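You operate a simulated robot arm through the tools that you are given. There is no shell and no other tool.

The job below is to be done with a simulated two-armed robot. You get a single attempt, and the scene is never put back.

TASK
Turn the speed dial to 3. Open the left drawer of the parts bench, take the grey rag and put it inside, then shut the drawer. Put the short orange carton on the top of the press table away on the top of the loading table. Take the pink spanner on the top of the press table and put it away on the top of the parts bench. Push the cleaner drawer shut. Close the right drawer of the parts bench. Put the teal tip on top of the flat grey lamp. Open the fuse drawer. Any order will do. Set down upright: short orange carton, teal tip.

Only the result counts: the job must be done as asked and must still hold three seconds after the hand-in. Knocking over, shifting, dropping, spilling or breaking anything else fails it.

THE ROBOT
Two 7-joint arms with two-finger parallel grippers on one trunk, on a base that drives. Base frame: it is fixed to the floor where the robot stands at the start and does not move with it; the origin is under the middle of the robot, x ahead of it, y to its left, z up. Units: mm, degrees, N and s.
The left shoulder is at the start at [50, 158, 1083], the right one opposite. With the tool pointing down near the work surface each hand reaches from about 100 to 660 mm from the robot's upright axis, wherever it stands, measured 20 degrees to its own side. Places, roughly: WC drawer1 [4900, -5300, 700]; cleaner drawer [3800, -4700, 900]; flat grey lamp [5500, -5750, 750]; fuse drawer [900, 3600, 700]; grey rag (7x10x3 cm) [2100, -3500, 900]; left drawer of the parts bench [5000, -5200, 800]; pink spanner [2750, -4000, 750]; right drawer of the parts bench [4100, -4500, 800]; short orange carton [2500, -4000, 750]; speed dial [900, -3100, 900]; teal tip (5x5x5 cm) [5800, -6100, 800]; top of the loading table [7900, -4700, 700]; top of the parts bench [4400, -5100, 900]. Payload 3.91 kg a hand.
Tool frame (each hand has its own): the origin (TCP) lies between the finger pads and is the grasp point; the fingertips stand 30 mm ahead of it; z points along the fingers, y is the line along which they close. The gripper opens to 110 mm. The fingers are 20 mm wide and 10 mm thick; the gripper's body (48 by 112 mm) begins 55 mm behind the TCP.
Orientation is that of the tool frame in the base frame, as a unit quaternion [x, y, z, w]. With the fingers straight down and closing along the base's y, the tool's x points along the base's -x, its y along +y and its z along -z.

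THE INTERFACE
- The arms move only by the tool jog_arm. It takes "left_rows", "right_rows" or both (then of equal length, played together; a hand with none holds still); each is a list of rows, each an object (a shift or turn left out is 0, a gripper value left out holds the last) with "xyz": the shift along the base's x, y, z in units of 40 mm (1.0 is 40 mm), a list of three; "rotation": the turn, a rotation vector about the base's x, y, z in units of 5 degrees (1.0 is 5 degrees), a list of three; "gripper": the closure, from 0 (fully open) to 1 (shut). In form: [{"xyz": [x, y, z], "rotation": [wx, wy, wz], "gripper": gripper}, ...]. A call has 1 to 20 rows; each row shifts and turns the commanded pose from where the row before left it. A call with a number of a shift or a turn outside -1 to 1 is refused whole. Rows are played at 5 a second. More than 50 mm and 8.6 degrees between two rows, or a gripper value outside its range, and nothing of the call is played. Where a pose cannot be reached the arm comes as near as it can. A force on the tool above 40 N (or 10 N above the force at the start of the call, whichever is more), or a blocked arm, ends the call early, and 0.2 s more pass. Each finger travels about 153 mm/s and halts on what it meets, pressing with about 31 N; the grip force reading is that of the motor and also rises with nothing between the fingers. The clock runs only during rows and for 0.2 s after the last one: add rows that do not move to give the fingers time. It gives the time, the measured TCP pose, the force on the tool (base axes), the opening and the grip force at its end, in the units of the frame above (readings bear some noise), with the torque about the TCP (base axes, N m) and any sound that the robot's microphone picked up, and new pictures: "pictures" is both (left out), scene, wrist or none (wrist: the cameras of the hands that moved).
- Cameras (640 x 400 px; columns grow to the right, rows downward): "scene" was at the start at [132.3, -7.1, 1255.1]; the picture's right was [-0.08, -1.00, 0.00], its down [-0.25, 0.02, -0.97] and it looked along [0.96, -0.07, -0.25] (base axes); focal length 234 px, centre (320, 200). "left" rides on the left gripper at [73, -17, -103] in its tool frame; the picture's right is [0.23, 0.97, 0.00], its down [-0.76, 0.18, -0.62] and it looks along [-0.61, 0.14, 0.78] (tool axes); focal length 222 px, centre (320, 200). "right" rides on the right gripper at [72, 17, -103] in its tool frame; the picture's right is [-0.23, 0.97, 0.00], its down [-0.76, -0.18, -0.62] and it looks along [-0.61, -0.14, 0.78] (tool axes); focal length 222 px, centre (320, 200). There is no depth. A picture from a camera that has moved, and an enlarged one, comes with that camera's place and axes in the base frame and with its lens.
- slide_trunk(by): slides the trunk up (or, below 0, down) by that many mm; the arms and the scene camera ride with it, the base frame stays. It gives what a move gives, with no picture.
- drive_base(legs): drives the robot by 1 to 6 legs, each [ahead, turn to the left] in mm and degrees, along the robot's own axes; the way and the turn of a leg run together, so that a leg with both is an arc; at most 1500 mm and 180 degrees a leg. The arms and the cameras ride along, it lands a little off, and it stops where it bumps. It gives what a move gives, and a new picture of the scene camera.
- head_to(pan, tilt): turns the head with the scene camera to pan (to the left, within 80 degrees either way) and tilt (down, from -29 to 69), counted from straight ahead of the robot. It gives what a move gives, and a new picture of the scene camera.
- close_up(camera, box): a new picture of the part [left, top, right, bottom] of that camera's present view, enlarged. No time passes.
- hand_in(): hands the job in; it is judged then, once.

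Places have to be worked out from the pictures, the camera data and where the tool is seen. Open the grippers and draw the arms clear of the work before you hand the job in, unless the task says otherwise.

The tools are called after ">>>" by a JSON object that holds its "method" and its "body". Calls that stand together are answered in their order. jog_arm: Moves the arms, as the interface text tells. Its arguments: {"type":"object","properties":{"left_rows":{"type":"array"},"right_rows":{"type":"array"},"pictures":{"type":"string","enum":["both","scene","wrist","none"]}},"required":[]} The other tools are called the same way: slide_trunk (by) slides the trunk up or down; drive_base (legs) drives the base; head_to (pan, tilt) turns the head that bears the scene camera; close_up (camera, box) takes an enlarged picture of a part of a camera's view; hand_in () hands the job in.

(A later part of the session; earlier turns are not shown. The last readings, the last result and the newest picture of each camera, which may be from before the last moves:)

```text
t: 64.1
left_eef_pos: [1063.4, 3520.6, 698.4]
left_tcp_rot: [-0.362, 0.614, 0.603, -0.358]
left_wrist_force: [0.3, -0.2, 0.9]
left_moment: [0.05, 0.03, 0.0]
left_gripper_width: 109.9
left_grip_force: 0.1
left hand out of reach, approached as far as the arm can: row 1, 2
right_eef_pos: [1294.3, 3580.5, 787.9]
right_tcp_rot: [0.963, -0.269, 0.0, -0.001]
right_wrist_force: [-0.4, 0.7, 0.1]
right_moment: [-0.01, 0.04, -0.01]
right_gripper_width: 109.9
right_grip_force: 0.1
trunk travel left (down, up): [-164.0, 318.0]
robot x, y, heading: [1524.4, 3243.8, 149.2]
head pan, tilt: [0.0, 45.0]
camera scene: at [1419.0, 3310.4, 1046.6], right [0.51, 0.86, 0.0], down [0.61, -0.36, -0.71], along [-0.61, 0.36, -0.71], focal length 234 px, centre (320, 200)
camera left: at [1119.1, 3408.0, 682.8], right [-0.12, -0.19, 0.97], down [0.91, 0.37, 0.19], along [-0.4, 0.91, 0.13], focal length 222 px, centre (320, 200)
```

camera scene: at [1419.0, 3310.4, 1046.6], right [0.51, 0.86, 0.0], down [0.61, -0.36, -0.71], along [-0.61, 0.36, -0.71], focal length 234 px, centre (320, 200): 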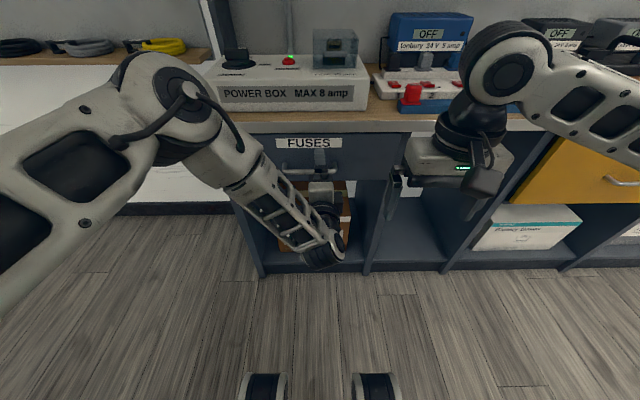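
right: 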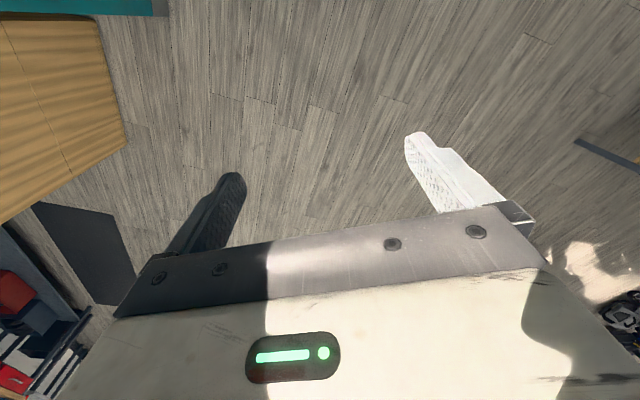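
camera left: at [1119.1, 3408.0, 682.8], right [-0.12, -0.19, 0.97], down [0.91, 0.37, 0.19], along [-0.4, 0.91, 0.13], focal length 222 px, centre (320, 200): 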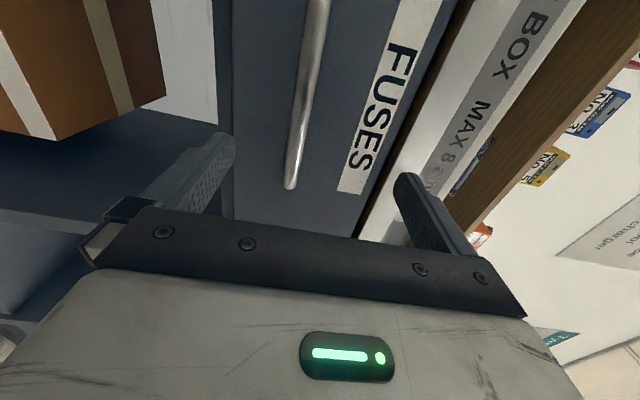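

The hand is at the edge of its reach there, so I use the trunk for height (lower 18 mm) and the base to move the last 40 mm forward onto the handle.

>>> {"method": "slide_trunk", "body": {"by": -18}}

>>> {"method": "drive_base", "body": {"legs": [[40, 0]]}}

>>> {"method": "close_up", "body": {"camera": "left", "box": [0, 0, 640, 400]}}

>>> {"method": "close_up", "body": {"camera": "scene", "box": [240, 110, 400, 210]}}

```text
t: 64.7
left_eef_pos: [1062.9, 3521.2, 680.1]
left_tcp_rot: [-0.362, 0.615, 0.602, -0.358]
left_wrist_force: [0.2, 0.1, 0.2]
left_moment: [0.02, 0.04, -0.01]
left_gripper_width: 110.2
left_grip_force: 0.1
right_eef_pos: [1295.7, 3579.6, 770.3]
right_tcp_rot: [0.963, -0.269, 0.0, 0.0]
right_wrist_force: [0.0, 0.0, -0.5]
right_moment: [0.04, 0.0, 0.0]
right_gripper_width: 110.0
right_grip_force: 0.2
trunk travel left (down, up): [-146.0, 336.0]
robot x, y, heading: [1524.1, 3246.9, 149.2]
head pan, tilt: [0.0, 45.0]
```

```text
t: 65.6
left_eef_pos: [1028.4, 3542.2, 679.4]
left_tcp_rot: [-0.363, 0.614, 0.602, -0.358]
left_wrist_force: [0.5, -1.0, 0.8]
left_moment: [0.04, 0.0, 0.01]
left_gripper_width: 110.0
left_grip_force: 0.1
right_eef_pos: [1260.6, 3600.3, 769.7]
right_tcp_rot: [0.963, -0.269, 0.0, 0.0]
right_wrist_force: [-0.5, -0.5, 0.4]
right_moment: [-0.01, -0.03, 0.01]
right_gripper_width: 109.9
right_grip_force: 0.0
trunk travel left (down, up): [-146.0, 336.0]
robot x, y, heading: [1488.3, 3270.1, 149.3]
head pan, tilt: [0.0, 45.0]
camera scene: at [1384.9, 3330.7, 1028.6], right [0.51, 0.86, 0.0], down [0.61, -0.36, -0.71], along [-0.61, 0.36, -0.71], focal length 234 px, centre (320, 200)
```

scene: 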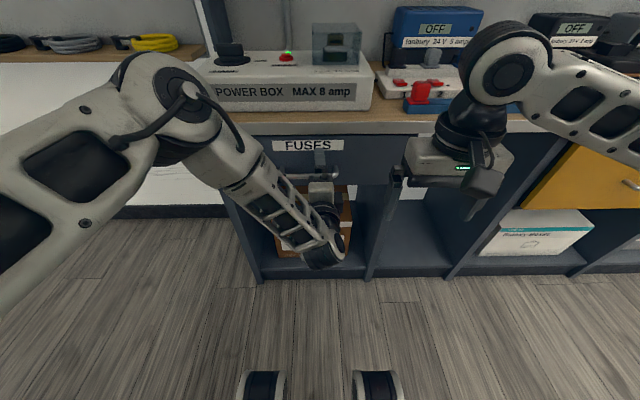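

```text
1.00 times, centred on (320, 200) of left (not enlarged: the box is as wide or as high as the picture)
camera zoom: at [1085.3, 3428.1, 664.6], right [-0.12, -0.19, 0.97], down [0.91, 0.37, 0.19], along [-0.4, 0.91, 0.13], focal length 222 px, centre (320, 200)
```

zoom: 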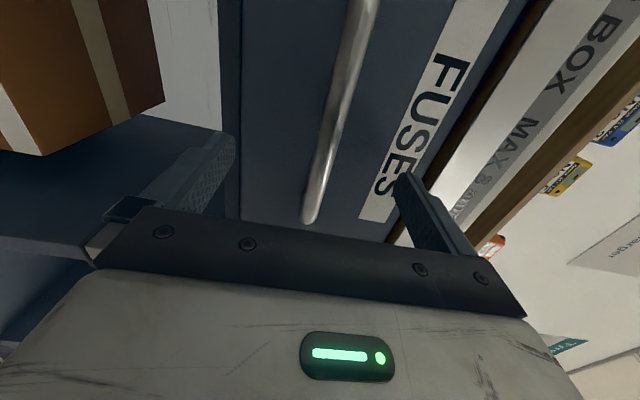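

```text
4.00 times, centred on (320, 160) of scene
camera zoom: at [1384.9, 3330.7, 1028.6], right [0.51, 0.86, 0.0], down [0.61, -0.36, -0.71], along [-0.61, 0.36, -0.71], focal length 936 px, centre (320, 360)
```

zoom: 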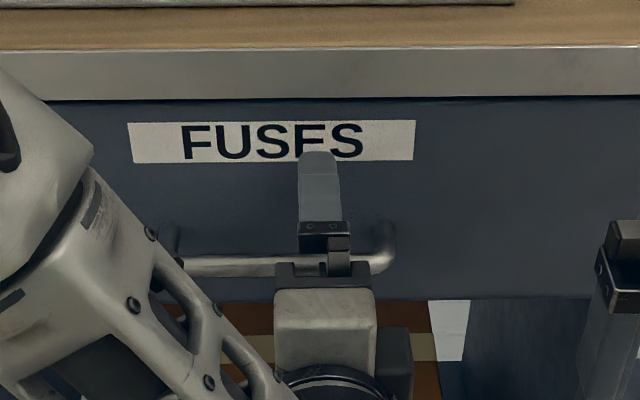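

The fingers straddle the bar (TCP about 12 mm short of it, same height). I close the gripper on it.

>>> {"method": "jog_arm", "body": {"left_rows": [{"gripper": 1}, {"gripper": 1}, {"gripper": 1}, {"gripper": 1}, {"gripper": 1}]}}

```text
t: 66.8
left_eef_pos: [1029.0, 3541.6, 678.5]
left_tcp_rot: [-0.363, 0.615, 0.601, -0.358]
left_wrist_force: [1.2, -0.9, -6.2]
left_moment: [0.12, -0.14, 0.06]
left_gripper_width: 12.7
left_grip_force: 45.2
right_eef_pos: [1260.6, 3601.0, 771.2]
right_tcp_rot: [0.963, -0.268, 0.001, 0.0]
right_wrist_force: [0.7, 0.5, -0.2]
right_moment: [0.03, -0.02, -0.03]
right_gripper_width: 110.2
right_grip_force: 0.0
trunk travel left (down, up): [-146.0, 336.0]
robot x, y, heading: [1490.8, 3273.8, 149.3]
head pan, tilt: [0.0, 45.0]
camera scene: at [1384.5, 3330.9, 1028.5], right [0.51, 0.86, 0.0], down [0.61, -0.36, -0.71], along [-0.61, 0.36, -0.71], focal length 234 px, centre (320, 200)
camera left: at [1085.3, 3428.0, 663.9], right [-0.13, -0.19, 0.97], down [0.91, 0.37, 0.19], along [-0.4, 0.91, 0.12], focal length 222 px, centre (320, 200)
```

scene: 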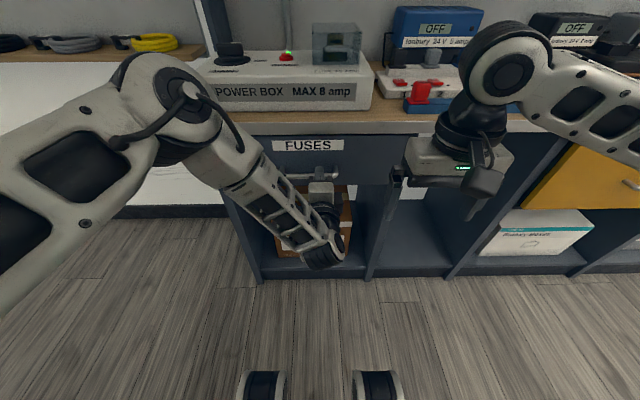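
left: 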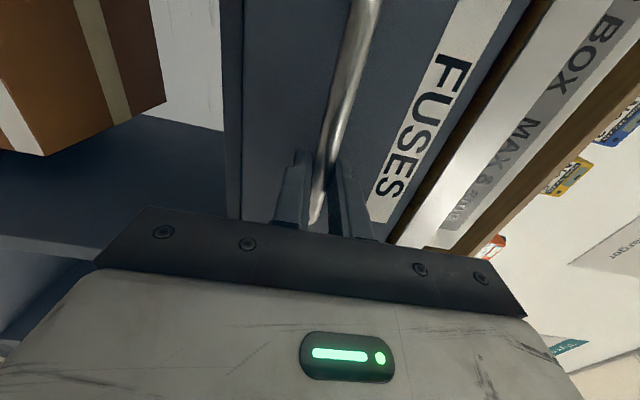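

The bar is gripped (12.7 mm wide). I pull the drawer by driving the base straight back 220 mm.

>>> {"method": "drive_base", "body": {"legs": [[-220, 0]]}}

```text
t: 68.5
left_eef_pos: [1222.3, 3431.4, 678.3]
left_tcp_rot: [-0.36, 0.618, 0.603, -0.354]
left_wrist_force: [15.4, 25.0, -9.2]
left_moment: [0.1, -0.26, 0.02]
left_gripper_width: 12.7
left_grip_force: 44.8
right_eef_pos: [1452.2, 3488.7, 769.2]
right_tcp_rot: [0.963, -0.269, 0.001, 0.002]
right_wrist_force: [0.4, 1.0, 0.1]
right_moment: [-0.01, -0.01, -0.01]
right_gripper_width: 110.2
right_grip_force: 0.0
trunk travel left (down, up): [-146.0, 336.0]
robot x, y, heading: [1680.6, 3156.9, 149.4]
head pan, tilt: [0.0, 45.0]
camera scene: at [1575.2, 3219.2, 1028.6], right [0.51, 0.86, 0.0], down [0.61, -0.36, -0.71], along [-0.61, 0.36, -0.71], focal length 234 px, centre (320, 200)
```

scene: 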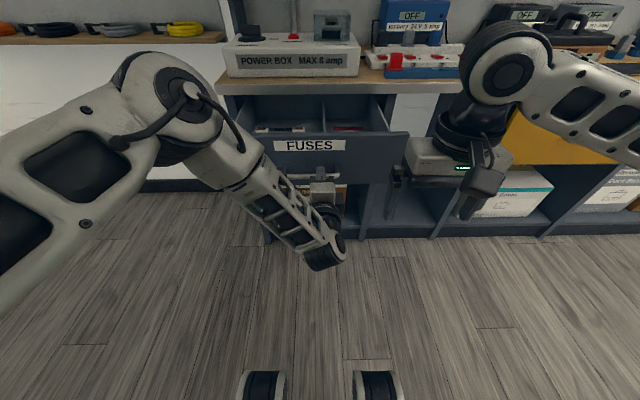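

The drawer is open by about 222 mm with a sideways load of ~29 N. I relieve it by 4 mm sideways and pull another 60 mm to make sure it is well open.

>>> {"method": "jog_arm", "body": {"left_rows": [{"xyz": [0.05, 0.09, 0]}, {"xyz": [0, 0, 0]}], "pictures": "none"}}

>>> {"method": "drive_base", "body": {"legs": [[-60, 0]]}}

```text
t: 69.1
left_eef_pos: [1221.3, 3432.2, 678.6]
left_tcp_rot: [-0.362, 0.616, 0.601, -0.357]
left_wrist_force: [-6.4, -16.1, -3.2]
left_moment: [0.11, -0.06, -0.96]
left_gripper_width: 12.5
left_grip_force: 45.1
right_eef_pos: [1451.2, 3486.8, 771.5]
right_tcp_rot: [0.963, -0.269, 0.0, -0.001]
right_wrist_force: [0.1, -0.1, 0.1]
right_moment: [-0.04, 0.01, 0.03]
right_gripper_width: 110.1
right_grip_force: 0.1
trunk travel left (down, up): [-146.0, 336.0]
robot x, y, heading: [1680.9, 3157.5, 149.2]
head pan, tilt: [0.0, 45.0]
```

```text
t: 70.1
left_eef_pos: [1274.1, 3401.6, 678.8]
left_tcp_rot: [-0.363, 0.617, 0.601, -0.355]
left_wrist_force: [-7.6, -18.6, -2.9]
left_moment: [0.03, -0.04, 0.68]
left_gripper_width: 12.4
left_grip_force: 44.6
right_eef_pos: [1500.5, 3458.0, 772.2]
right_tcp_rot: [0.963, -0.269, 0.0, -0.001]
right_wrist_force: [0.5, -0.1, 0.4]
right_moment: [-0.07, 0.01, 0.01]
right_gripper_width: 109.9
right_grip_force: 0.0
trunk travel left (down, up): [-146.0, 336.0]
robot x, y, heading: [1731.9, 3123.1, 149.2]
head pan, tilt: [0.0, 45.0]
camera scene: at [1625.8, 3186.4, 1028.6], right [0.51, 0.86, 0.0], down [0.61, -0.36, -0.71], along [-0.61, 0.36, -0.71], focal length 234 px, centre (320, 200)
```

scene: 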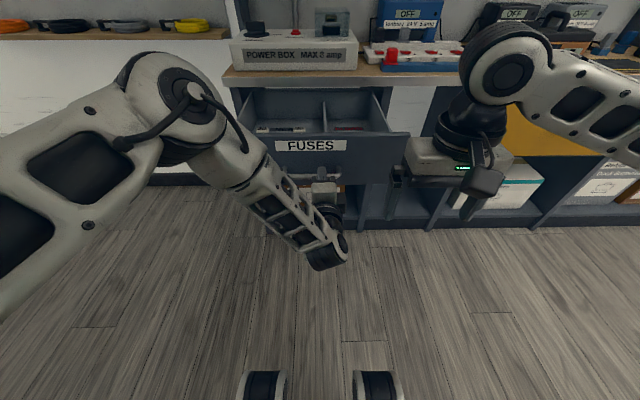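

The drawer is now open about 282 mm. I release the handle and back the base away 200 mm.

>>> {"method": "jog_arm", "body": {"left_rows": [{"gripper": 0}, {"gripper": 0}, {"gripper": 0}, {"gripper": 0}, {"gripper": 0}], "pictures": "none"}}

>>> {"method": "drive_base", "body": {"legs": [[-250, 0]]}}

```text
t: 71.3
left_eef_pos: [1274.0, 3402.3, 678.5]
left_tcp_rot: [-0.363, 0.617, 0.601, -0.356]
left_wrist_force: [0.6, 0.1, -0.5]
left_moment: [-0.01, 0.02, -0.01]
left_gripper_width: 110.0
left_grip_force: 0.0
right_eef_pos: [1501.8, 3457.8, 770.6]
right_tcp_rot: [0.963, -0.269, 0.0, 0.0]
right_wrist_force: [-0.4, 0.4, -0.3]
right_moment: [0.03, 0.0, 0.0]
right_gripper_width: 109.9
right_grip_force: 0.1
trunk travel left (down, up): [-146.0, 336.0]
robot x, y, heading: [1730.6, 3129.9, 149.5]
head pan, tilt: [0.0, 45.0]
```

```text
t: 73.1
left_eef_pos: [1486.1, 3277.1, 678.4]
left_tcp_rot: [-0.361, 0.617, 0.602, -0.356]
left_wrist_force: [0.8, 0.6, 0.7]
left_moment: [-0.04, 0.0, 0.0]
left_gripper_width: 110.0
left_grip_force: 0.2
right_eef_pos: [1714.4, 3330.5, 770.8]
right_tcp_rot: [0.963, -0.27, 0.0, 0.0]
right_wrist_force: [0.2, 0.1, 0.3]
right_moment: [-0.03, -0.01, 0.0]
right_gripper_width: 110.0
right_grip_force: 0.1
trunk travel left (down, up): [-146.0, 336.0]
robot x, y, heading: [1942.8, 2999.6, 149.1]
head pan, tilt: [0.0, 45.0]
camera scene: at [1838.0, 3061.4, 1028.6], right [0.51, 0.86, 0.0], down [0.61, -0.36, -0.71], along [-0.61, 0.36, -0.71], focal length 234 px, centre (320, 200)
```

scene: 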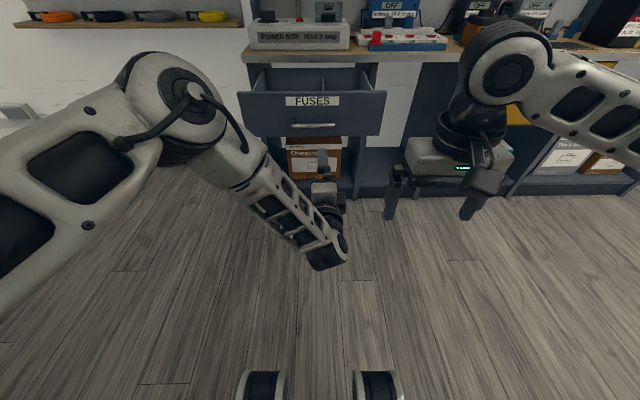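

The FUSES drawer stands open. I bring the left hand back to its pointing-down carry pose.

>>> {"method": "jog_arm", "body": {"left_rows": [{"xyz": [0.075, -0.295, 0.018], "rotation": [0.2583, -0.9985, 0.7293]}, {"xyz": [0.075, -0.295, 0.018], "rotation": [0.2583, -0.9985, 0.7293]}, {"xyz": [0.075, -0.295, 0.018], "rotation": [0.2583, -0.9985, 0.7293]}, {"xyz": [0.075, -0.295, 0.018], "rotation": [0.2583, -0.9985, 0.7293]}, {"xyz": [0.075, -0.295, 0.018], "rotation": [0.2583, -0.9985, 0.7293]}, {"xyz": [0.075, -0.295, 0.018], "rotation": [0.2583, -0.9985, 0.7293]}, {"xyz": [0.075, -0.295, 0.018], "rotation": [0.2583, -0.9985, 0.7293]}, {"xyz": [0.075, -0.295, 0.018], "rotation": [0.2583, -0.9985, 0.7293]}, {"xyz": [0.075, -0.295, 0.018], "rotation": [0.2583, -0.9985, 0.7293]}, {"xyz": [0.075, -0.295, 0.018], "rotation": [0.2583, -0.9985, 0.7293]}, {"xyz": [0.075, -0.295, 0.018], "rotation": [0.2583, -0.9985, 0.7293]}, {"xyz": [0.075, -0.295, 0.018], "rotation": [0.2583, -0.9985, 0.7293]}, {"xyz": [0.075, -0.295, 0.018], "rotation": [0.2583, -0.9985, 0.7293]}, {"xyz": [0.075, -0.295, 0.018], "rotation": [0.2583, -0.9985, 0.7293]}, {"xyz": [0.075, -0.295, 0.018], "rotation": [0.2583, -0.9985, 0.7293]}, {"xyz": [0.075, -0.295, 0.018], "rotation": [0.2583, -0.9985, 0.7293]}, {"xyz": [0.075, -0.295, 0.018], "rotation": [0.2583, -0.9985, 0.7293]}, {"xyz": [0.075, -0.295, 0.018], "rotation": [0.2583, -0.9985, 0.7293]}, {"xyz": [0.075, -0.295, 0.018], "rotation": [0.2583, -0.9985, 0.7293]}], "pictures": "scene"}}

>>> {"method": "slide_trunk", "body": {"by": 180}}

>>> {"method": "head_to", "body": {"pan": 75, "tilt": 25}}

```text
t: 77.1
left_eef_pos: [1544.8, 3052.2, 692.1]
left_tcp_rot: [0.965, -0.263, 0.016, -0.008]
left_wrist_force: [0.8, -0.5, 0.3]
left_moment: [0.01, -0.01, -0.01]
left_gripper_width: 110.0
left_grip_force: 0.0
right_eef_pos: [1714.2, 3331.4, 770.5]
right_tcp_rot: [0.963, -0.27, 0.001, 0.001]
right_wrist_force: [0.2, 0.1, -0.7]
right_moment: [-0.02, 0.02, 0.01]
right_gripper_width: 109.9
right_grip_force: 0.0
trunk travel left (down, up): [-146.0, 336.0]
robot x, y, heading: [1944.2, 3000.7, 149.2]
head pan, tilt: [0.0, 45.0]
camera scene: at [1838.0, 3061.4, 1028.7], right [0.51, 0.86, 0.0], down [0.61, -0.36, -0.71], along [-0.61, 0.36, -0.71], focal length 234 px, centre (320, 200)
```

scene: 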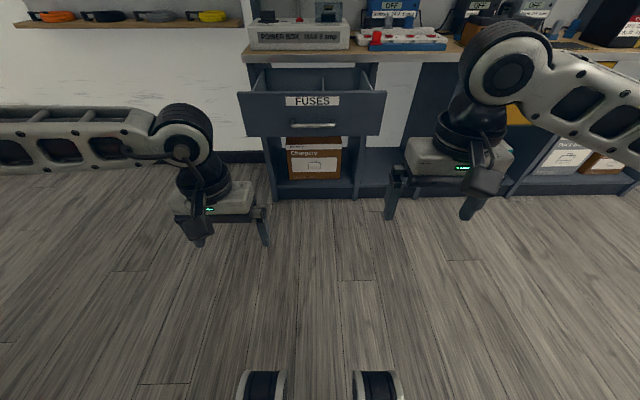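

```text
t: 79.1
left_eef_pos: [1544.8, 3053.1, 871.6]
left_tcp_rot: [0.964, -0.264, 0.016, -0.008]
left_wrist_force: [0.5, 0.2, -0.2]
left_moment: [-0.03, 0.01, 0.01]
left_gripper_width: 110.1
left_grip_force: 0.1
right_eef_pos: [1714.9, 3331.0, 950.2]
right_tcp_rot: [0.963, -0.27, 0.001, 0.0]
right_wrist_force: [0.6, 0.4, -1.0]
right_moment: [0.03, -0.03, 0.02]
right_gripper_width: 109.9
right_grip_force: 0.1
trunk travel left (down, up): [-326.0, 156.0]
robot x, y, heading: [1941.3, 3000.7, 149.2]
head pan, tilt: [0.0, 45.0]
```

```text
t: 80.6
left_eef_pos: [1543.6, 3053.0, 872.1]
left_tcp_rot: [0.965, -0.263, 0.015, -0.008]
left_wrist_force: [0.9, 1.0, -0.1]
left_moment: [0.0, 0.02, 0.03]
left_gripper_width: 110.0
left_grip_force: 0.2
right_eef_pos: [1714.8, 3331.7, 950.3]
right_tcp_rot: [0.963, -0.27, 0.0, 0.0]
right_wrist_force: [0.0, 0.3, 0.2]
right_moment: [0.0, 0.0, 0.0]
right_gripper_width: 110.5
right_grip_force: 0.0
trunk travel left (down, up): [-326.0, 156.0]
robot x, y, heading: [1945.4, 2999.7, 149.1]
head pan, tilt: [75.0, 25.0]
camera scene: at [1841.7, 2955.6, 1239.2], right [-0.7, 0.72, 0.0], down [0.3, 0.29, -0.91], along [-0.65, -0.63, -0.42], focal length 234 px, centre (320, 200)
```

scene: 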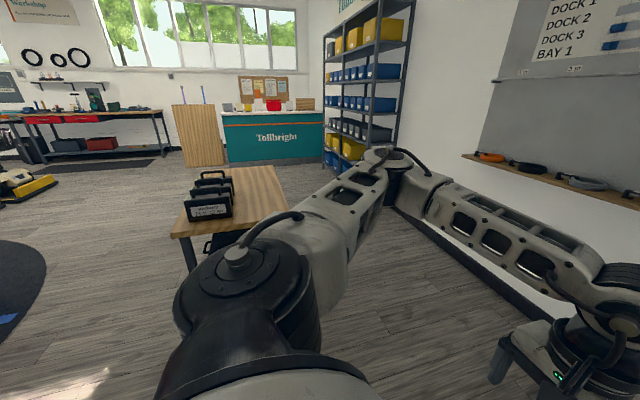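

The way past the table's far side is clear between the table (corner near 1690,1950) and the track. I turn around to the left and drive toward the benches in steps.

>>> {"method": "drive_base", "body": {"legs": [[0, 130.5], [1065, 0], [0, -18], [1500, 0]]}}

>>> {"method": "head_to", "body": {"pan": -20, "tilt": 15}}

```text
t: 99.5
left_eef_pos: [2036.6, 70.0, 872.3]
left_tcp_rot: [0.753, 0.658, 0.002, -0.018]
left_wrist_force: [0.2, 0.4, -0.1]
left_moment: [-0.02, 0.01, 0.02]
left_gripper_width: 110.2
left_grip_force: 0.0
right_eef_pos: [1712.8, 118.3, 950.9]
right_tcp_rot: [0.757, 0.653, 0.0, 0.0]
right_wrist_force: [-0.9, -0.2, 0.0]
right_moment: [0.0, -0.01, 0.01]
right_gripper_width: 110.1
right_grip_force: 0.1
trunk travel left (down, up): [-326.0, 156.0]
robot x, y, heading: [1930.2, 460.9, -97.9]
head pan, tilt: [75.0, 25.0]
camera scene: at [2008.9, 383.5, 1239.2], right [-0.39, -0.92, 0.0], down [-0.39, 0.16, -0.91], along [0.83, -0.35, -0.42], focal length 234 px, centre (320, 200)
```

scene: 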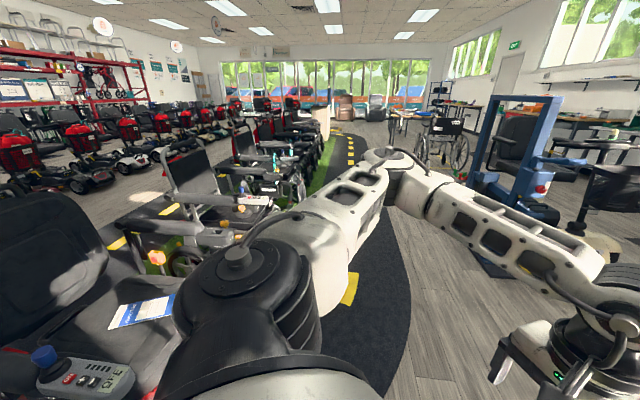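

```text
t: 101.3
left_eef_pos: [2036.9, 71.5, 872.2]
left_tcp_rot: [0.753, 0.658, 0.002, -0.017]
left_wrist_force: [0.4, -0.2, -0.3]
left_moment: [-0.01, 0.02, 0.0]
left_gripper_width: 109.9
left_grip_force: 0.1
right_eef_pos: [1712.7, 119.2, 950.2]
right_tcp_rot: [0.757, 0.654, 0.0, 0.001]
right_wrist_force: [-0.8, -0.3, -0.3]
right_moment: [-0.01, 0.01, 0.04]
right_gripper_width: 110.0
right_grip_force: 0.0
trunk travel left (down, up): [-326.0, 156.0]
robot x, y, heading: [1934.1, 456.6, -98.0]
head pan, tilt: [-20.0, 15.0]
camera scene: at [1880.4, 336.9, 1255.4], right [-0.88, 0.47, 0.0], down [0.12, 0.23, -0.97], along [-0.45, -0.85, -0.26], focal length 234 px, centre (320, 200)
```

scene: 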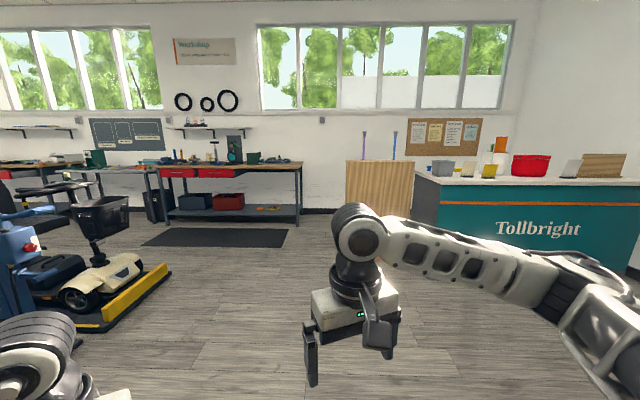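

The first bench with two red drawers is straight ahead. I zoom in on the benches.

>>> {"method": "close_up", "body": {"camera": "scene", "box": [130, 100, 330, 240]}}

>>> {"method": "close_up", "body": {"camera": "scene", "box": [0, 100, 180, 240]}}

```text
2.86 times, centred on (230, 170) of scene
camera zoom: at [1880.4, 336.9, 1255.4], right [-0.88, 0.47, 0.0], down [0.12, 0.23, -0.97], along [-0.45, -0.85, -0.26], focal length 669 px, centre (577, 286)
```

zoom: 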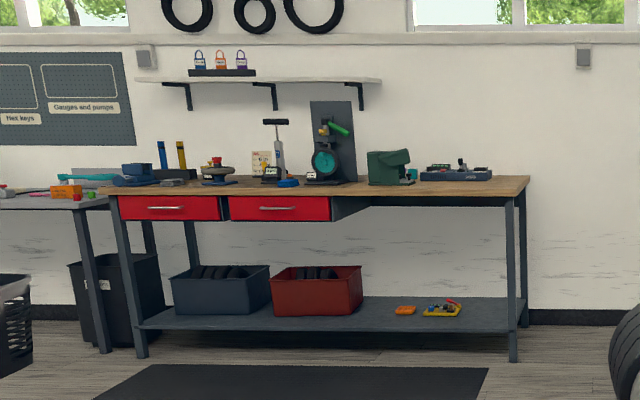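

```text
2.86 times, centred on (90, 170) of scene
camera zoom: at [1880.4, 336.9, 1255.4], right [-0.88, 0.47, 0.0], down [0.12, 0.23, -0.97], along [-0.45, -0.85, -0.26], focal length 669 px, centre (977, 286)
```

zoom: 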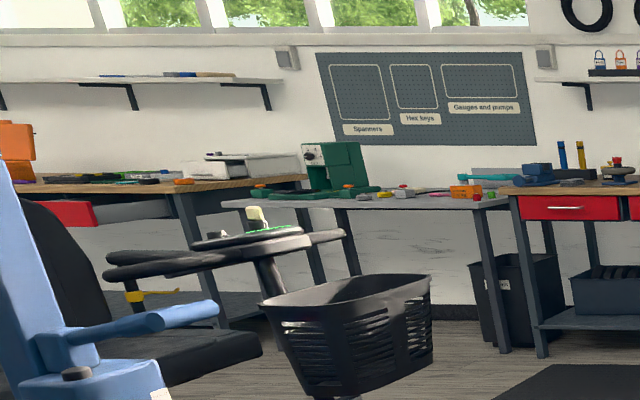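

The bench's front legs lie at about (676,-2635) and (2346,-3577), i.e. it runs at -29.5°. I drive to a spot in front of the dial area and face the bench.

>>> {"method": "drive_base", "body": {"legs": [[0, -4], [1500, 0], [1100, 0], [0, -17.5]]}}

>>> {"method": "head_to", "body": {"pan": 0, "tilt": 15}}

>>> {"method": "close_up", "body": {"camera": "scene", "box": [220, 140, 460, 290]}}

```text
t: 115.4
left_eef_pos: [1321.6, -2484.7, 871.4]
left_tcp_rot: [0.868, 0.497, 0.005, -0.015]
left_wrist_force: [-0.4, 0.6, 0.0]
left_moment: [-0.02, 0.0, -0.02]
left_gripper_width: 110.0
left_grip_force: 0.1
right_eef_pos: [1041.4, -2314.9, 949.7]
right_tcp_rot: [0.87, 0.492, 0.0, 0.0]
right_wrist_force: [0.0, 0.6, -0.7]
right_moment: [-0.01, 0.02, 0.0]
right_gripper_width: 109.9
right_grip_force: 0.1
trunk travel left (down, up): [-326.0, 156.0]
robot x, y, heading: [1372.8, -2085.2, -120.6]
head pan, tilt: [-20.0, 15.0]
camera scene: at [1279.6, -2178.3, 1255.4], right [-0.64, 0.77, 0.0], down [0.2, 0.16, -0.97], along [-0.75, -0.61, -0.26], focal length 234 px, centre (320, 200)
```

scene: 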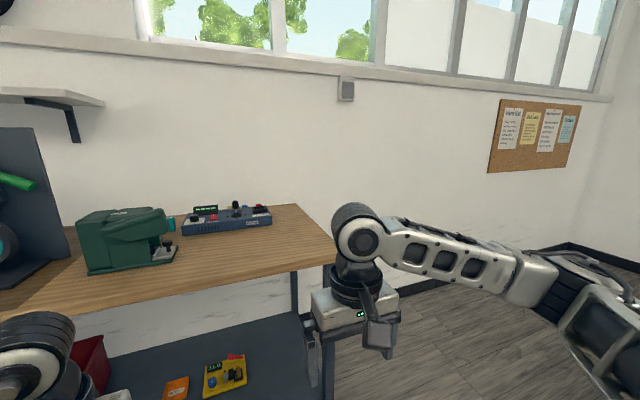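

```text
t: 116.2
left_eef_pos: [1321.7, -2484.2, 871.8]
left_tcp_rot: [0.867, 0.498, 0.006, -0.016]
left_wrist_force: [-0.1, -1.3, -0.1]
left_moment: [0.0, 0.0, -0.02]
left_gripper_width: 110.0
left_grip_force: 0.0
right_eef_pos: [1041.4, -2314.8, 951.2]
right_tcp_rot: [0.87, 0.493, 0.0, 0.0]
right_wrist_force: [0.8, 0.2, -0.9]
right_moment: [-0.01, -0.04, -0.03]
right_gripper_width: 109.8
right_grip_force: 0.1
trunk travel left (down, up): [-326.0, 156.0]
robot x, y, heading: [1372.3, -2085.8, -120.4]
head pan, tilt: [0.0, 15.0]
camera scene: at [1304.4, -2199.5, 1255.5], right [-0.86, 0.51, 0.0], down [0.13, 0.22, -0.97], along [-0.49, -0.83, -0.26], focal length 234 px, centre (320, 200)
```

scene: 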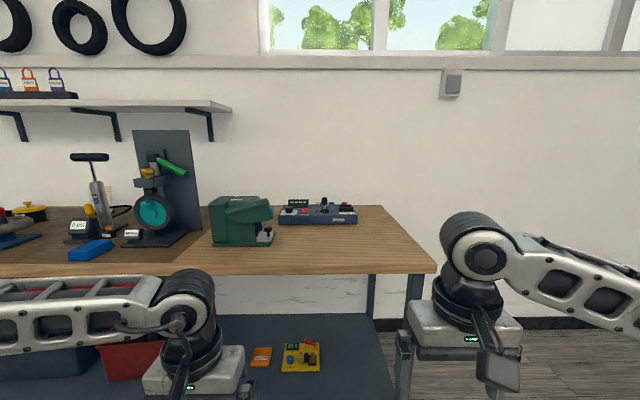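

```text
2.67 times, centred on (340, 215) of scene
camera zoom: at [1304.4, -2199.5, 1255.5], right [-0.86, 0.51, 0.0], down [0.13, 0.22, -0.97], along [-0.49, -0.83, -0.26], focal length 624 px, centre (267, 160)
```

zoom: 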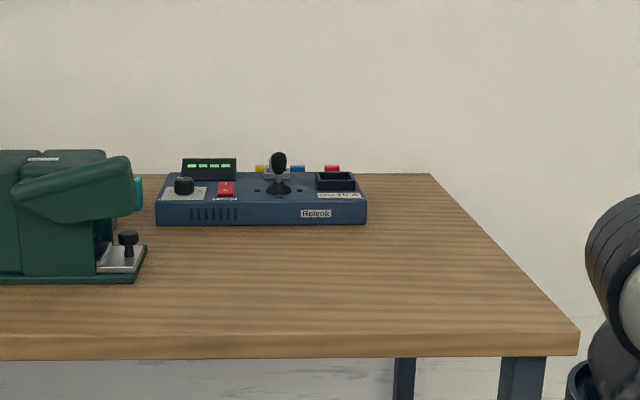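

The blue "Retvek" box has the black dial (left part) on a white scale, roughly at (915,-3140,940), about 1140 mm ahead. I raise the trunk and hands well above bench height, then drive closer to look at the scale from above.

>>> {"method": "slide_trunk", "body": {"by": 150}}

>>> {"method": "jog_arm", "body": {"left_rows": [{"xyz": [0, 0, 1]}, {"xyz": [0, 0, 1]}], "pictures": "none"}}

>>> {"method": "drive_base", "body": {"legs": [[400, 0]]}}

>>> {"method": "head_to", "body": {"pan": 10, "tilt": 40}}

```text
t: 118.0
left_eef_pos: [1320.6, -2484.6, 1021.9]
left_tcp_rot: [0.867, 0.498, 0.005, -0.016]
left_wrist_force: [0.1, -0.1, -0.3]
left_moment: [0.01, 0.0, 0.05]
left_gripper_width: 110.2
left_grip_force: 0.0
right_eef_pos: [1043.6, -2313.8, 1100.3]
right_tcp_rot: [0.871, 0.492, 0.0, 0.0]
right_wrist_force: [-0.2, 1.0, -0.5]
right_moment: [-0.03, -0.02, -0.01]
right_gripper_width: 110.0
right_grip_force: 0.0
trunk travel left (down, up): [-476.0, 6.0]
robot x, y, heading: [1374.7, -2087.6, -120.6]
head pan, tilt: [0.0, 15.0]
```

```text
t: 118.6
left_eef_pos: [1321.4, -2484.1, 1101.9]
left_tcp_rot: [0.867, 0.498, 0.005, -0.016]
left_wrist_force: [0.9, -0.2, 0.7]
left_moment: [0.0, 0.02, -0.01]
left_gripper_width: 110.1
left_grip_force: 0.1
right_eef_pos: [1041.4, -2315.7, 1100.8]
right_tcp_rot: [0.871, 0.492, 0.0, 0.0]
right_wrist_force: [-0.1, -0.2, 0.2]
right_moment: [0.01, -0.04, 0.03]
right_gripper_width: 110.3
right_grip_force: 0.0
trunk travel left (down, up): [-476.0, 6.0]
robot x, y, heading: [1373.4, -2081.7, -120.6]
head pan, tilt: [0.0, 15.0]
```

```text
t: 121.1
left_eef_pos: [1117.0, -2833.3, 1101.6]
left_tcp_rot: [0.867, 0.498, 0.006, -0.017]
left_wrist_force: [0.0, 0.1, -0.2]
left_moment: [0.03, 0.03, -0.02]
left_gripper_width: 110.2
left_grip_force: 0.1
right_eef_pos: [836.3, -2663.3, 1100.8]
right_tcp_rot: [0.87, 0.493, 0.001, -0.001]
right_wrist_force: [-0.7, -0.5, 0.2]
right_moment: [0.02, 0.04, -0.02]
right_gripper_width: 110.0
right_grip_force: 0.0
trunk travel left (down, up): [-476.0, 6.0]
robot x, y, heading: [1168.4, -2434.3, -120.8]
head pan, tilt: [0.0, 15.0]
camera scene: at [1099.4, -2548.0, 1405.4], right [-0.86, 0.51, 0.0], down [0.13, 0.22, -0.97], along [-0.49, -0.83, -0.26], focal length 234 px, centre (320, 200)
```

scene: 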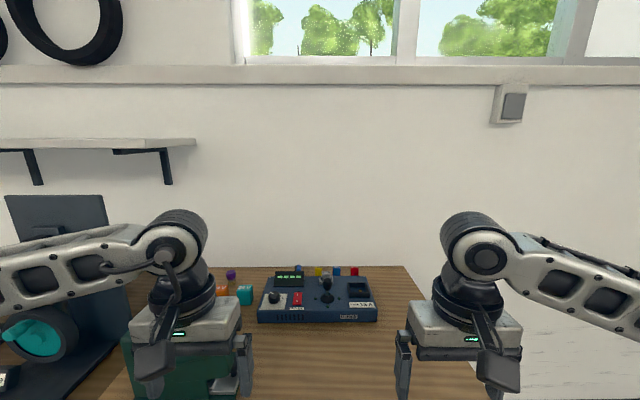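

```text
t: 122.0
left_eef_pos: [1117.1, -2832.3, 1101.1]
left_tcp_rot: [0.867, 0.498, 0.005, -0.016]
left_wrist_force: [0.5, 0.4, 1.0]
left_moment: [0.02, 0.0, -0.02]
left_gripper_width: 109.9
left_grip_force: 0.1
right_eef_pos: [837.3, -2663.4, 1100.8]
right_tcp_rot: [0.87, 0.493, 0.0, 0.001]
right_wrist_force: [1.0, 0.4, 0.8]
right_moment: [0.01, -0.01, -0.01]
right_gripper_width: 109.9
right_grip_force: 0.1
trunk travel left (down, up): [-476.0, 6.0]
robot x, y, heading: [1165.6, -2430.9, -120.5]
head pan, tilt: [10.0, 40.0]
camera scene: at [1117.2, -2546.7, 1366.0], right [-0.94, 0.35, 0.0], down [0.22, 0.6, -0.77], along [-0.27, -0.72, -0.64], focal length 234 px, centre (320, 200)
```

scene: 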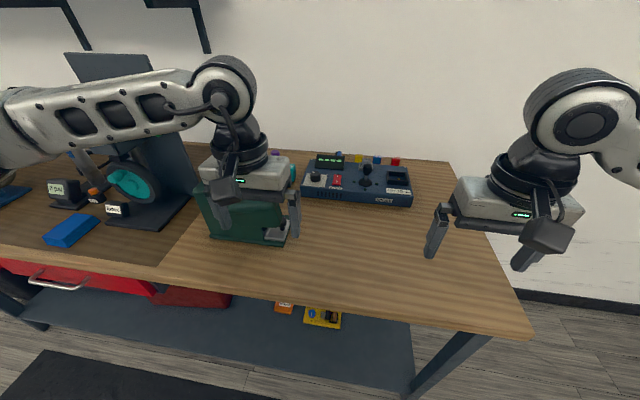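

Now the box is closer; I zoom in on the dial and its scale.

>>> {"method": "close_up", "body": {"camera": "scene", "box": [295, 145, 415, 215]}}

>>> {"method": "close_up", "body": {"camera": "right", "box": [0, 0, 640, 400]}}

>>> {"method": "close_up", "body": {"camera": "left", "box": [0, 0, 640, 400]}}

```text
5.33 times, centred on (355, 180) of scene
camera zoom: at [1117.2, -2546.7, 1366.0], right [-0.94, 0.35, 0.0], down [0.22, 0.6, -0.77], along [-0.27, -0.72, -0.64], focal length 1248 px, centre (133, 307)
```

zoom: 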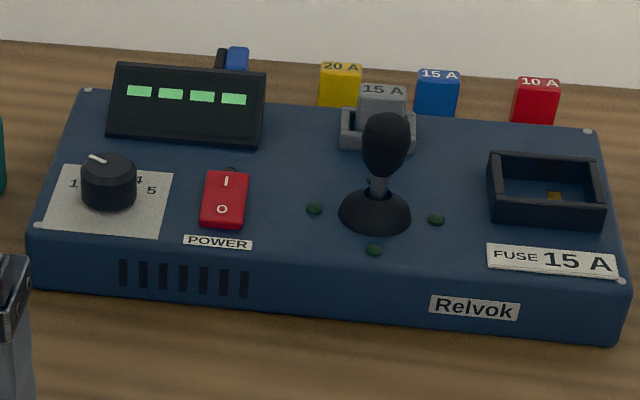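

```text
1.00 times, centred on (320, 200) of right (not enlarged: the box is as wide or as high as the picture)
camera zoom: at [889.0, -2609.6, 1204.0], right [0.72, -0.7, 0.0], down [-0.54, -0.56, 0.62], along [-0.43, -0.45, -0.78], focal length 222 px, centre (320, 200)
```

zoom: 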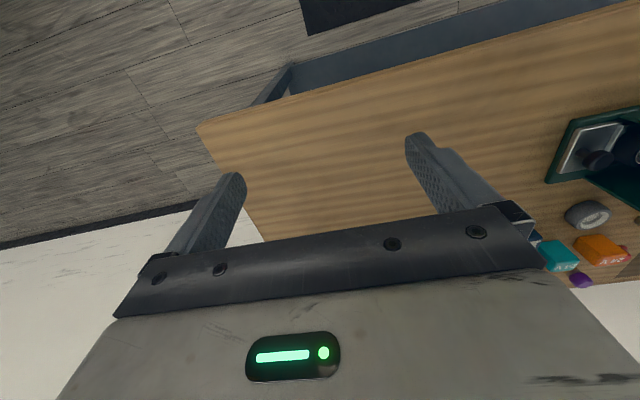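

```text
1.00 times, centred on (320, 200) of left (not enlarged: the box is as wide or as high as the picture)
camera zoom: at [1139.5, -2764.8, 1206.7], right [0.96, -0.29, -0.02], down [-0.23, -0.77, 0.6], along [-0.19, -0.57, -0.8], focal length 222 px, centre (320, 200)
```

zoom: 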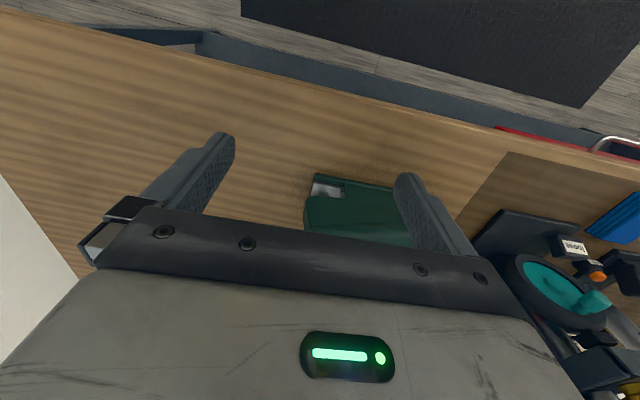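

The knob (top about (914,-3134,953)) has a pointer near "2" with the scale running 1 at left to 5 at right, 3 at the back; bench top is z≈890. I look straight down to check how much room the base has before the bench.

>>> {"method": "head_to", "body": {"pan": 0, "tilt": 69}}

```text
t: 122.9
left_eef_pos: [1117.4, -2833.0, 1099.9]
left_tcp_rot: [0.867, 0.499, 0.005, -0.015]
left_wrist_force: [0.1, -0.3, 0.2]
left_moment: [0.02, 0.05, -0.01]
left_gripper_width: 110.0
left_grip_force: 0.1
right_eef_pos: [836.7, -2663.3, 1100.6]
right_tcp_rot: [0.87, 0.493, 0.0, 0.0]
right_wrist_force: [0.4, -0.1, 0.7]
right_moment: [0.0, -0.04, 0.0]
right_gripper_width: 109.9
right_grip_force: 0.0
trunk travel left (down, up): [-476.0, 6.0]
robot x, y, heading: [1166.3, -2432.2, -120.7]
head pan, tilt: [0.0, 68.8]
camera scene: at [1118.6, -2515.3, 1329.8], right [-0.86, 0.51, 0.0], down [0.47, 0.8, -0.36], along [-0.18, -0.31, -0.93], focal length 234 px, centre (320, 200)
```

scene: 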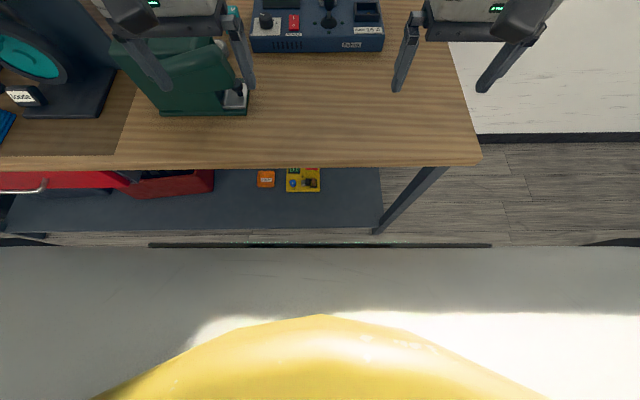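

The pointer looks near 1 and "3" is straight back. I take a tighter close-up of the dial.

>>> {"method": "head_to", "body": {"pan": 8, "tilt": 38}}

>>> {"method": "close_up", "body": {"camera": "scene", "box": [285, 135, 345, 175]}}

```text
t: 123.8
left_eef_pos: [1116.6, -2832.9, 1101.6]
left_tcp_rot: [0.867, 0.498, 0.005, -0.015]
left_wrist_force: [-0.1, -0.2, -0.2]
left_moment: [-0.01, 0.0, 0.0]
left_gripper_width: 109.8
left_grip_force: 0.0
right_eef_pos: [837.3, -2663.8, 1100.8]
right_tcp_rot: [0.87, 0.492, 0.0, -0.001]
right_wrist_force: [-0.1, -0.3, 0.4]
right_moment: [-0.01, 0.0, -0.02]
right_gripper_width: 109.9
right_grip_force: 0.0
trunk travel left (down, up): [-476.0, 6.0]
robot x, y, heading: [1166.5, -2432.5, -120.7]
head pan, tilt: [8.0, 38.0]
camera scene: at [1114.0, -2546.8, 1368.8], right [-0.92, 0.38, 0.0], down [0.24, 0.57, -0.79], along [-0.3, -0.73, -0.62], focal length 234 px, centre (320, 200)
```

scene: 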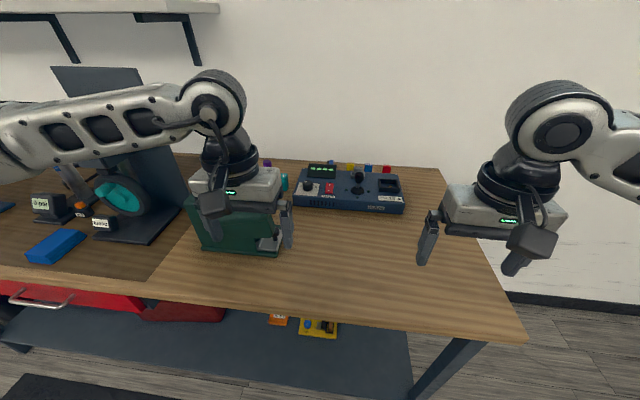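

```text
10.00 times, centred on (315, 155) of scene
camera zoom: at [1114.0, -2546.8, 1368.8], right [-0.92, 0.38, 0.0], down [0.24, 0.57, -0.79], along [-0.3, -0.73, -0.62], focal length 2340 px, centre (370, 650)
```

zoom: 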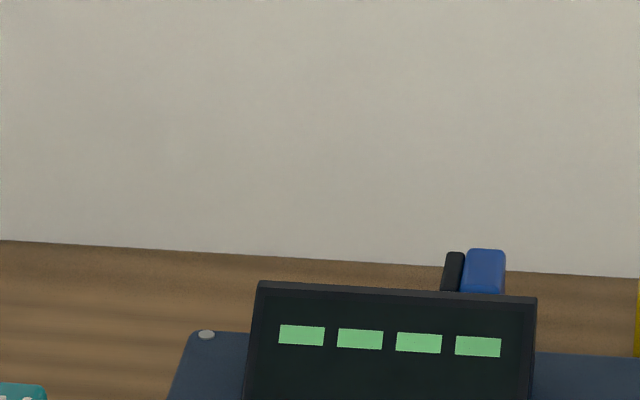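

I re-aim the close-up slightly lower, on the dial itself.

>>> {"method": "close_up", "body": {"camera": "scene", "box": [285, 170, 345, 208]}}

```text
10.53 times, centred on (315, 189) of scene
camera zoom: at [1114.0, -2546.8, 1368.8], right [-0.92, 0.38, 0.0], down [0.24, 0.57, -0.79], along [-0.3, -0.73, -0.62], focal length 2464 px, centre (373, 316)
```

zoom: 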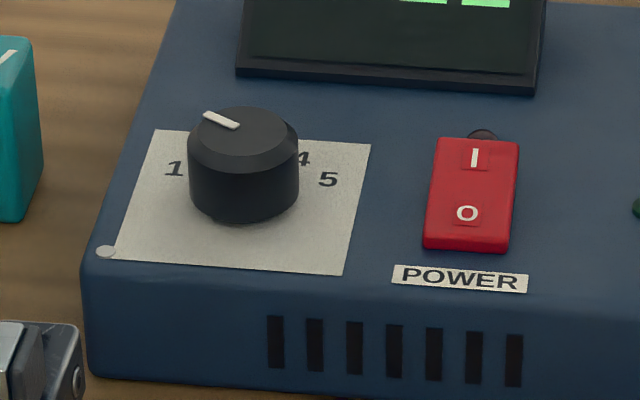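

Geometry from the close-up: knob centre ≈ (910,-3138), 33 mm across, z 929–953, pointer about 60° left of straight-back; "3" is straight back, so I need ~60° clockwise. I bring the left hand over it tilted 30° forward (fingers half open) and yawed 30° so there is room to turn.

>>> {"method": "jog_arm", "body": {"left_rows": [{"xyz": [-0.417, -0.613, -0.127], "rotation": [-0.43, 0.255, 0], "gripper": 0.45}, {"xyz": [-0.417, -0.613, -0.127], "rotation": [-0.43, 0.255, 0], "gripper": 0.45}, {"xyz": [-0.417, -0.613, -0.127], "rotation": [-0.43, 0.255, 0]}, {"xyz": [-0.417, -0.613, -0.127], "rotation": [-0.43, 0.255, 0]}, {"xyz": [-0.417, -0.613, -0.127], "rotation": [-0.43, 0.255, 0]}, {"xyz": [-0.417, -0.613, -0.127], "rotation": [-0.43, 0.255, 0]}, {"xyz": [-0.417, -0.613, -0.127], "rotation": [-0.43, 0.255, 0]}, {"xyz": [-0.417, -0.613, -0.127], "rotation": [-0.43, 0.255, 0]}, {"xyz": [-0.417, -0.613, -0.127], "rotation": [-0.43, 0.255, 0]}, {"xyz": [-0.417, -0.613, -0.127], "rotation": [-0.43, 0.255, 0]}, {"xyz": [-0.417, -0.613, -0.127], "rotation": [-0.43, 0.255, 0]}, {"xyz": [-0.417, -0.613, -0.127], "rotation": [-0.43, 0.255, 0]}]}}

```text
t: 126.5
left_eef_pos: [926.8, -3112.3, 1039.3]
left_tcp_rot: [0.842, 0.48, -0.22, 0.112]
left_wrist_force: [0.3, 0.1, -0.7]
left_moment: [0.02, -0.02, -0.03]
left_gripper_width: 60.7
left_grip_force: 0.1
left hand out of reach, approached as far as the arm can: row 12
right_eef_pos: [838.8, -2664.3, 1099.1]
right_tcp_rot: [0.87, 0.492, -0.001, -0.001]
right_wrist_force: [0.8, -0.4, -0.3]
right_moment: [-0.01, 0.02, 0.0]
right_gripper_width: 109.9
right_grip_force: 0.1
trunk travel left (down, up): [-476.0, 6.0]
robot x, y, heading: [1166.5, -2434.9, -120.6]
head pan, tilt: [8.0, 38.0]
camera scene: at [1115.4, -2547.2, 1368.9], right [-0.92, 0.38, 0.0], down [0.23, 0.57, -0.79], along [-0.3, -0.73, -0.62], focal length 234 px, centre (320, 200)
camera left: at [971.8, -3007.7, 1095.6], right [0.93, -0.33, -0.13], down [-0.02, -0.42, 0.91], along [-0.35, -0.85, -0.4], focal length 222 px, centre (320, 200)
```

scene: 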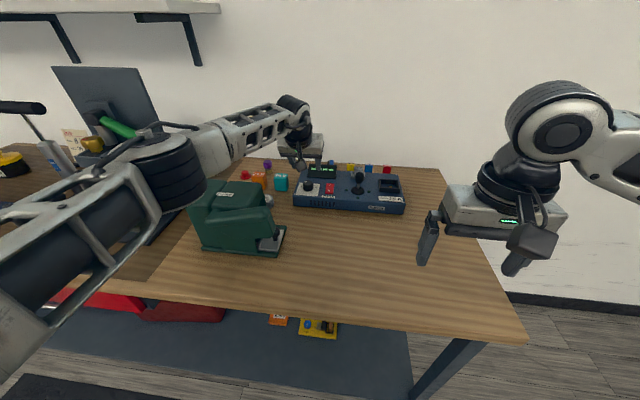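
left: 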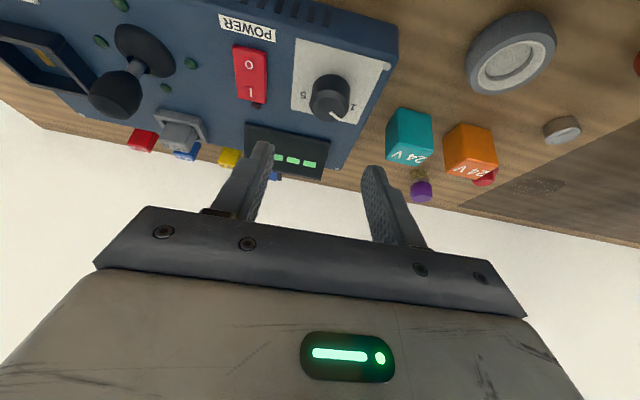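

The hand is almost there (reach limit in the last row). I zoom the wrist view to cross-check the knob's position and the scale.

>>> {"method": "close_up", "body": {"camera": "left", "box": [270, 20, 410, 140]}}

```text
3.33 times, centred on (340, 80) of left
camera zoom: at [971.8, -3007.7, 1095.6], right [0.93, -0.33, -0.13], down [-0.02, -0.42, 0.91], along [-0.35, -0.85, -0.4], focal length 740 px, centre (253, 600)
```

zoom: 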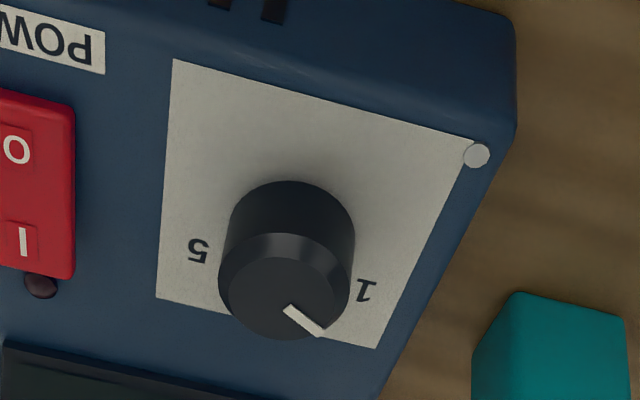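

Cross-check agrees: knob centre ≈ (913,-3135), top z≈953, pointer at 1. I tilt the hand a further 15° (to 45°) for reach and lower it to just above the knob.

>>> {"method": "jog_arm", "body": {"left_rows": [{"xyz": [-0.03, -0.047, -0.245], "rotation": [-0.645, 0.383, 0]}, {"xyz": [-0.03, -0.047, -0.245], "rotation": [-0.645, 0.383, 0]}, {"xyz": [-0.03, -0.047, -0.245], "rotation": [-0.645, 0.383, 0]}, {"xyz": [-0.03, -0.047, -0.245], "rotation": [-0.645, 0.383, 0]}]}}

```text
t: 127.5
left_eef_pos: [921.5, -3120.9, 999.7]
left_tcp_rot: [0.807, 0.458, -0.33, 0.173]
left_wrist_force: [1.1, -0.8, 0.1]
left_moment: [-0.03, -0.03, -0.01]
left_gripper_width: 60.6
left_grip_force: 0.1
right_eef_pos: [836.8, -2663.6, 1100.5]
right_tcp_rot: [0.87, 0.493, 0.0, 0.0]
right_wrist_force: [0.4, -0.1, -0.3]
right_moment: [0.02, -0.02, 0.0]
right_gripper_width: 109.8
right_grip_force: 0.0
trunk travel left (down, up): [-476.0, 6.0]
robot x, y, heading: [1166.5, -2429.0, -120.4]
head pan, tilt: [8.0, 38.0]
camera scene: at [1114.0, -2546.9, 1368.9], right [-0.92, 0.38, 0.0], down [0.24, 0.57, -0.79], along [-0.3, -0.73, -0.62], focal length 234 px, centre (320, 200)
camera left: at [971.8, -3006.4, 1025.0], right [0.91, -0.36, -0.18], down [0.11, -0.21, 0.97], along [-0.39, -0.91, -0.15], focal length 222 px, centre (320, 200)
```

scene: 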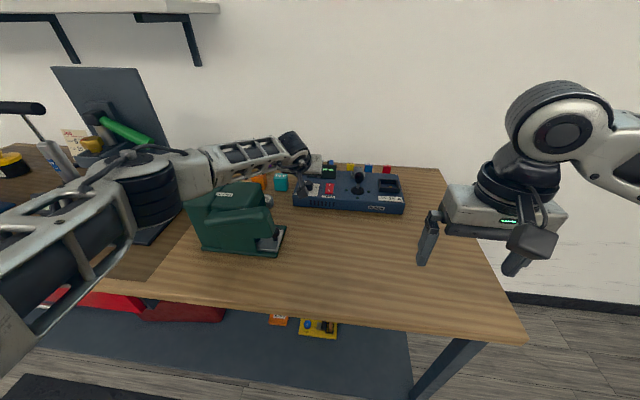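
left: 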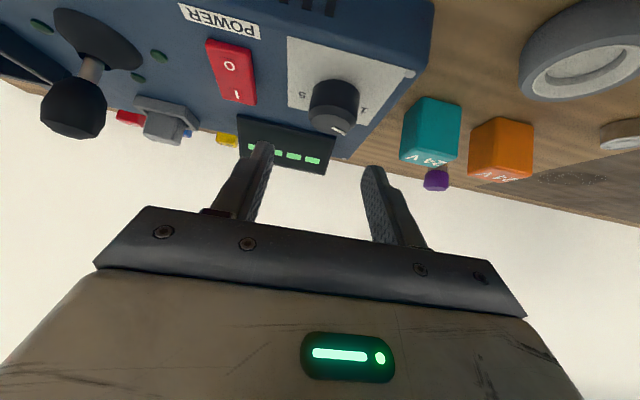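

I check the forearm's clearance above the green machine with a close-up before lowering more.

>>> {"method": "close_up", "body": {"camera": "scene", "box": [170, 120, 350, 260]}}

>>> {"method": "close_up", "body": {"camera": "right", "box": [400, 60, 640, 260]}}

```text
2.86 times, centred on (260, 190) of scene
camera zoom: at [1114.0, -2546.9, 1368.9], right [-0.92, 0.38, 0.0], down [0.24, 0.57, -0.79], along [-0.3, -0.73, -0.62], focal length 669 px, centre (491, 229)
```

zoom: 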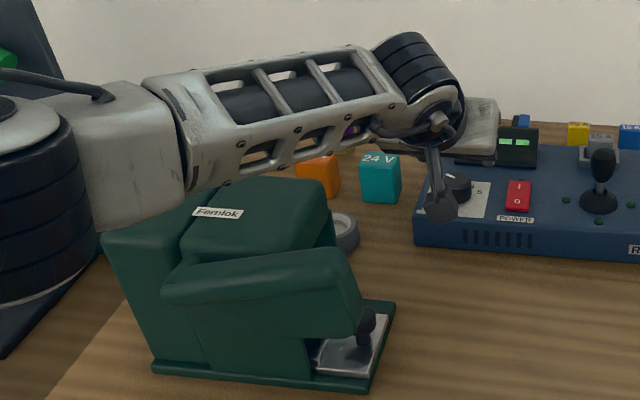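

```text
2.00 times, centred on (520, 160) of right
camera zoom: at [889.0, -2609.6, 1204.0], right [0.72, -0.7, 0.0], down [-0.54, -0.56, 0.62], along [-0.43, -0.45, -0.78], focal length 444 px, centre (-80, 280)
```

zoom: 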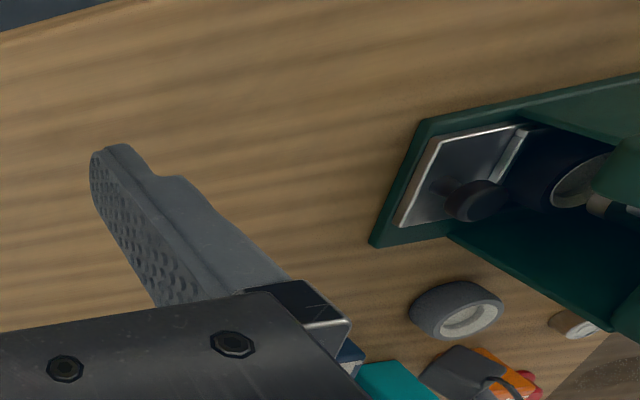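

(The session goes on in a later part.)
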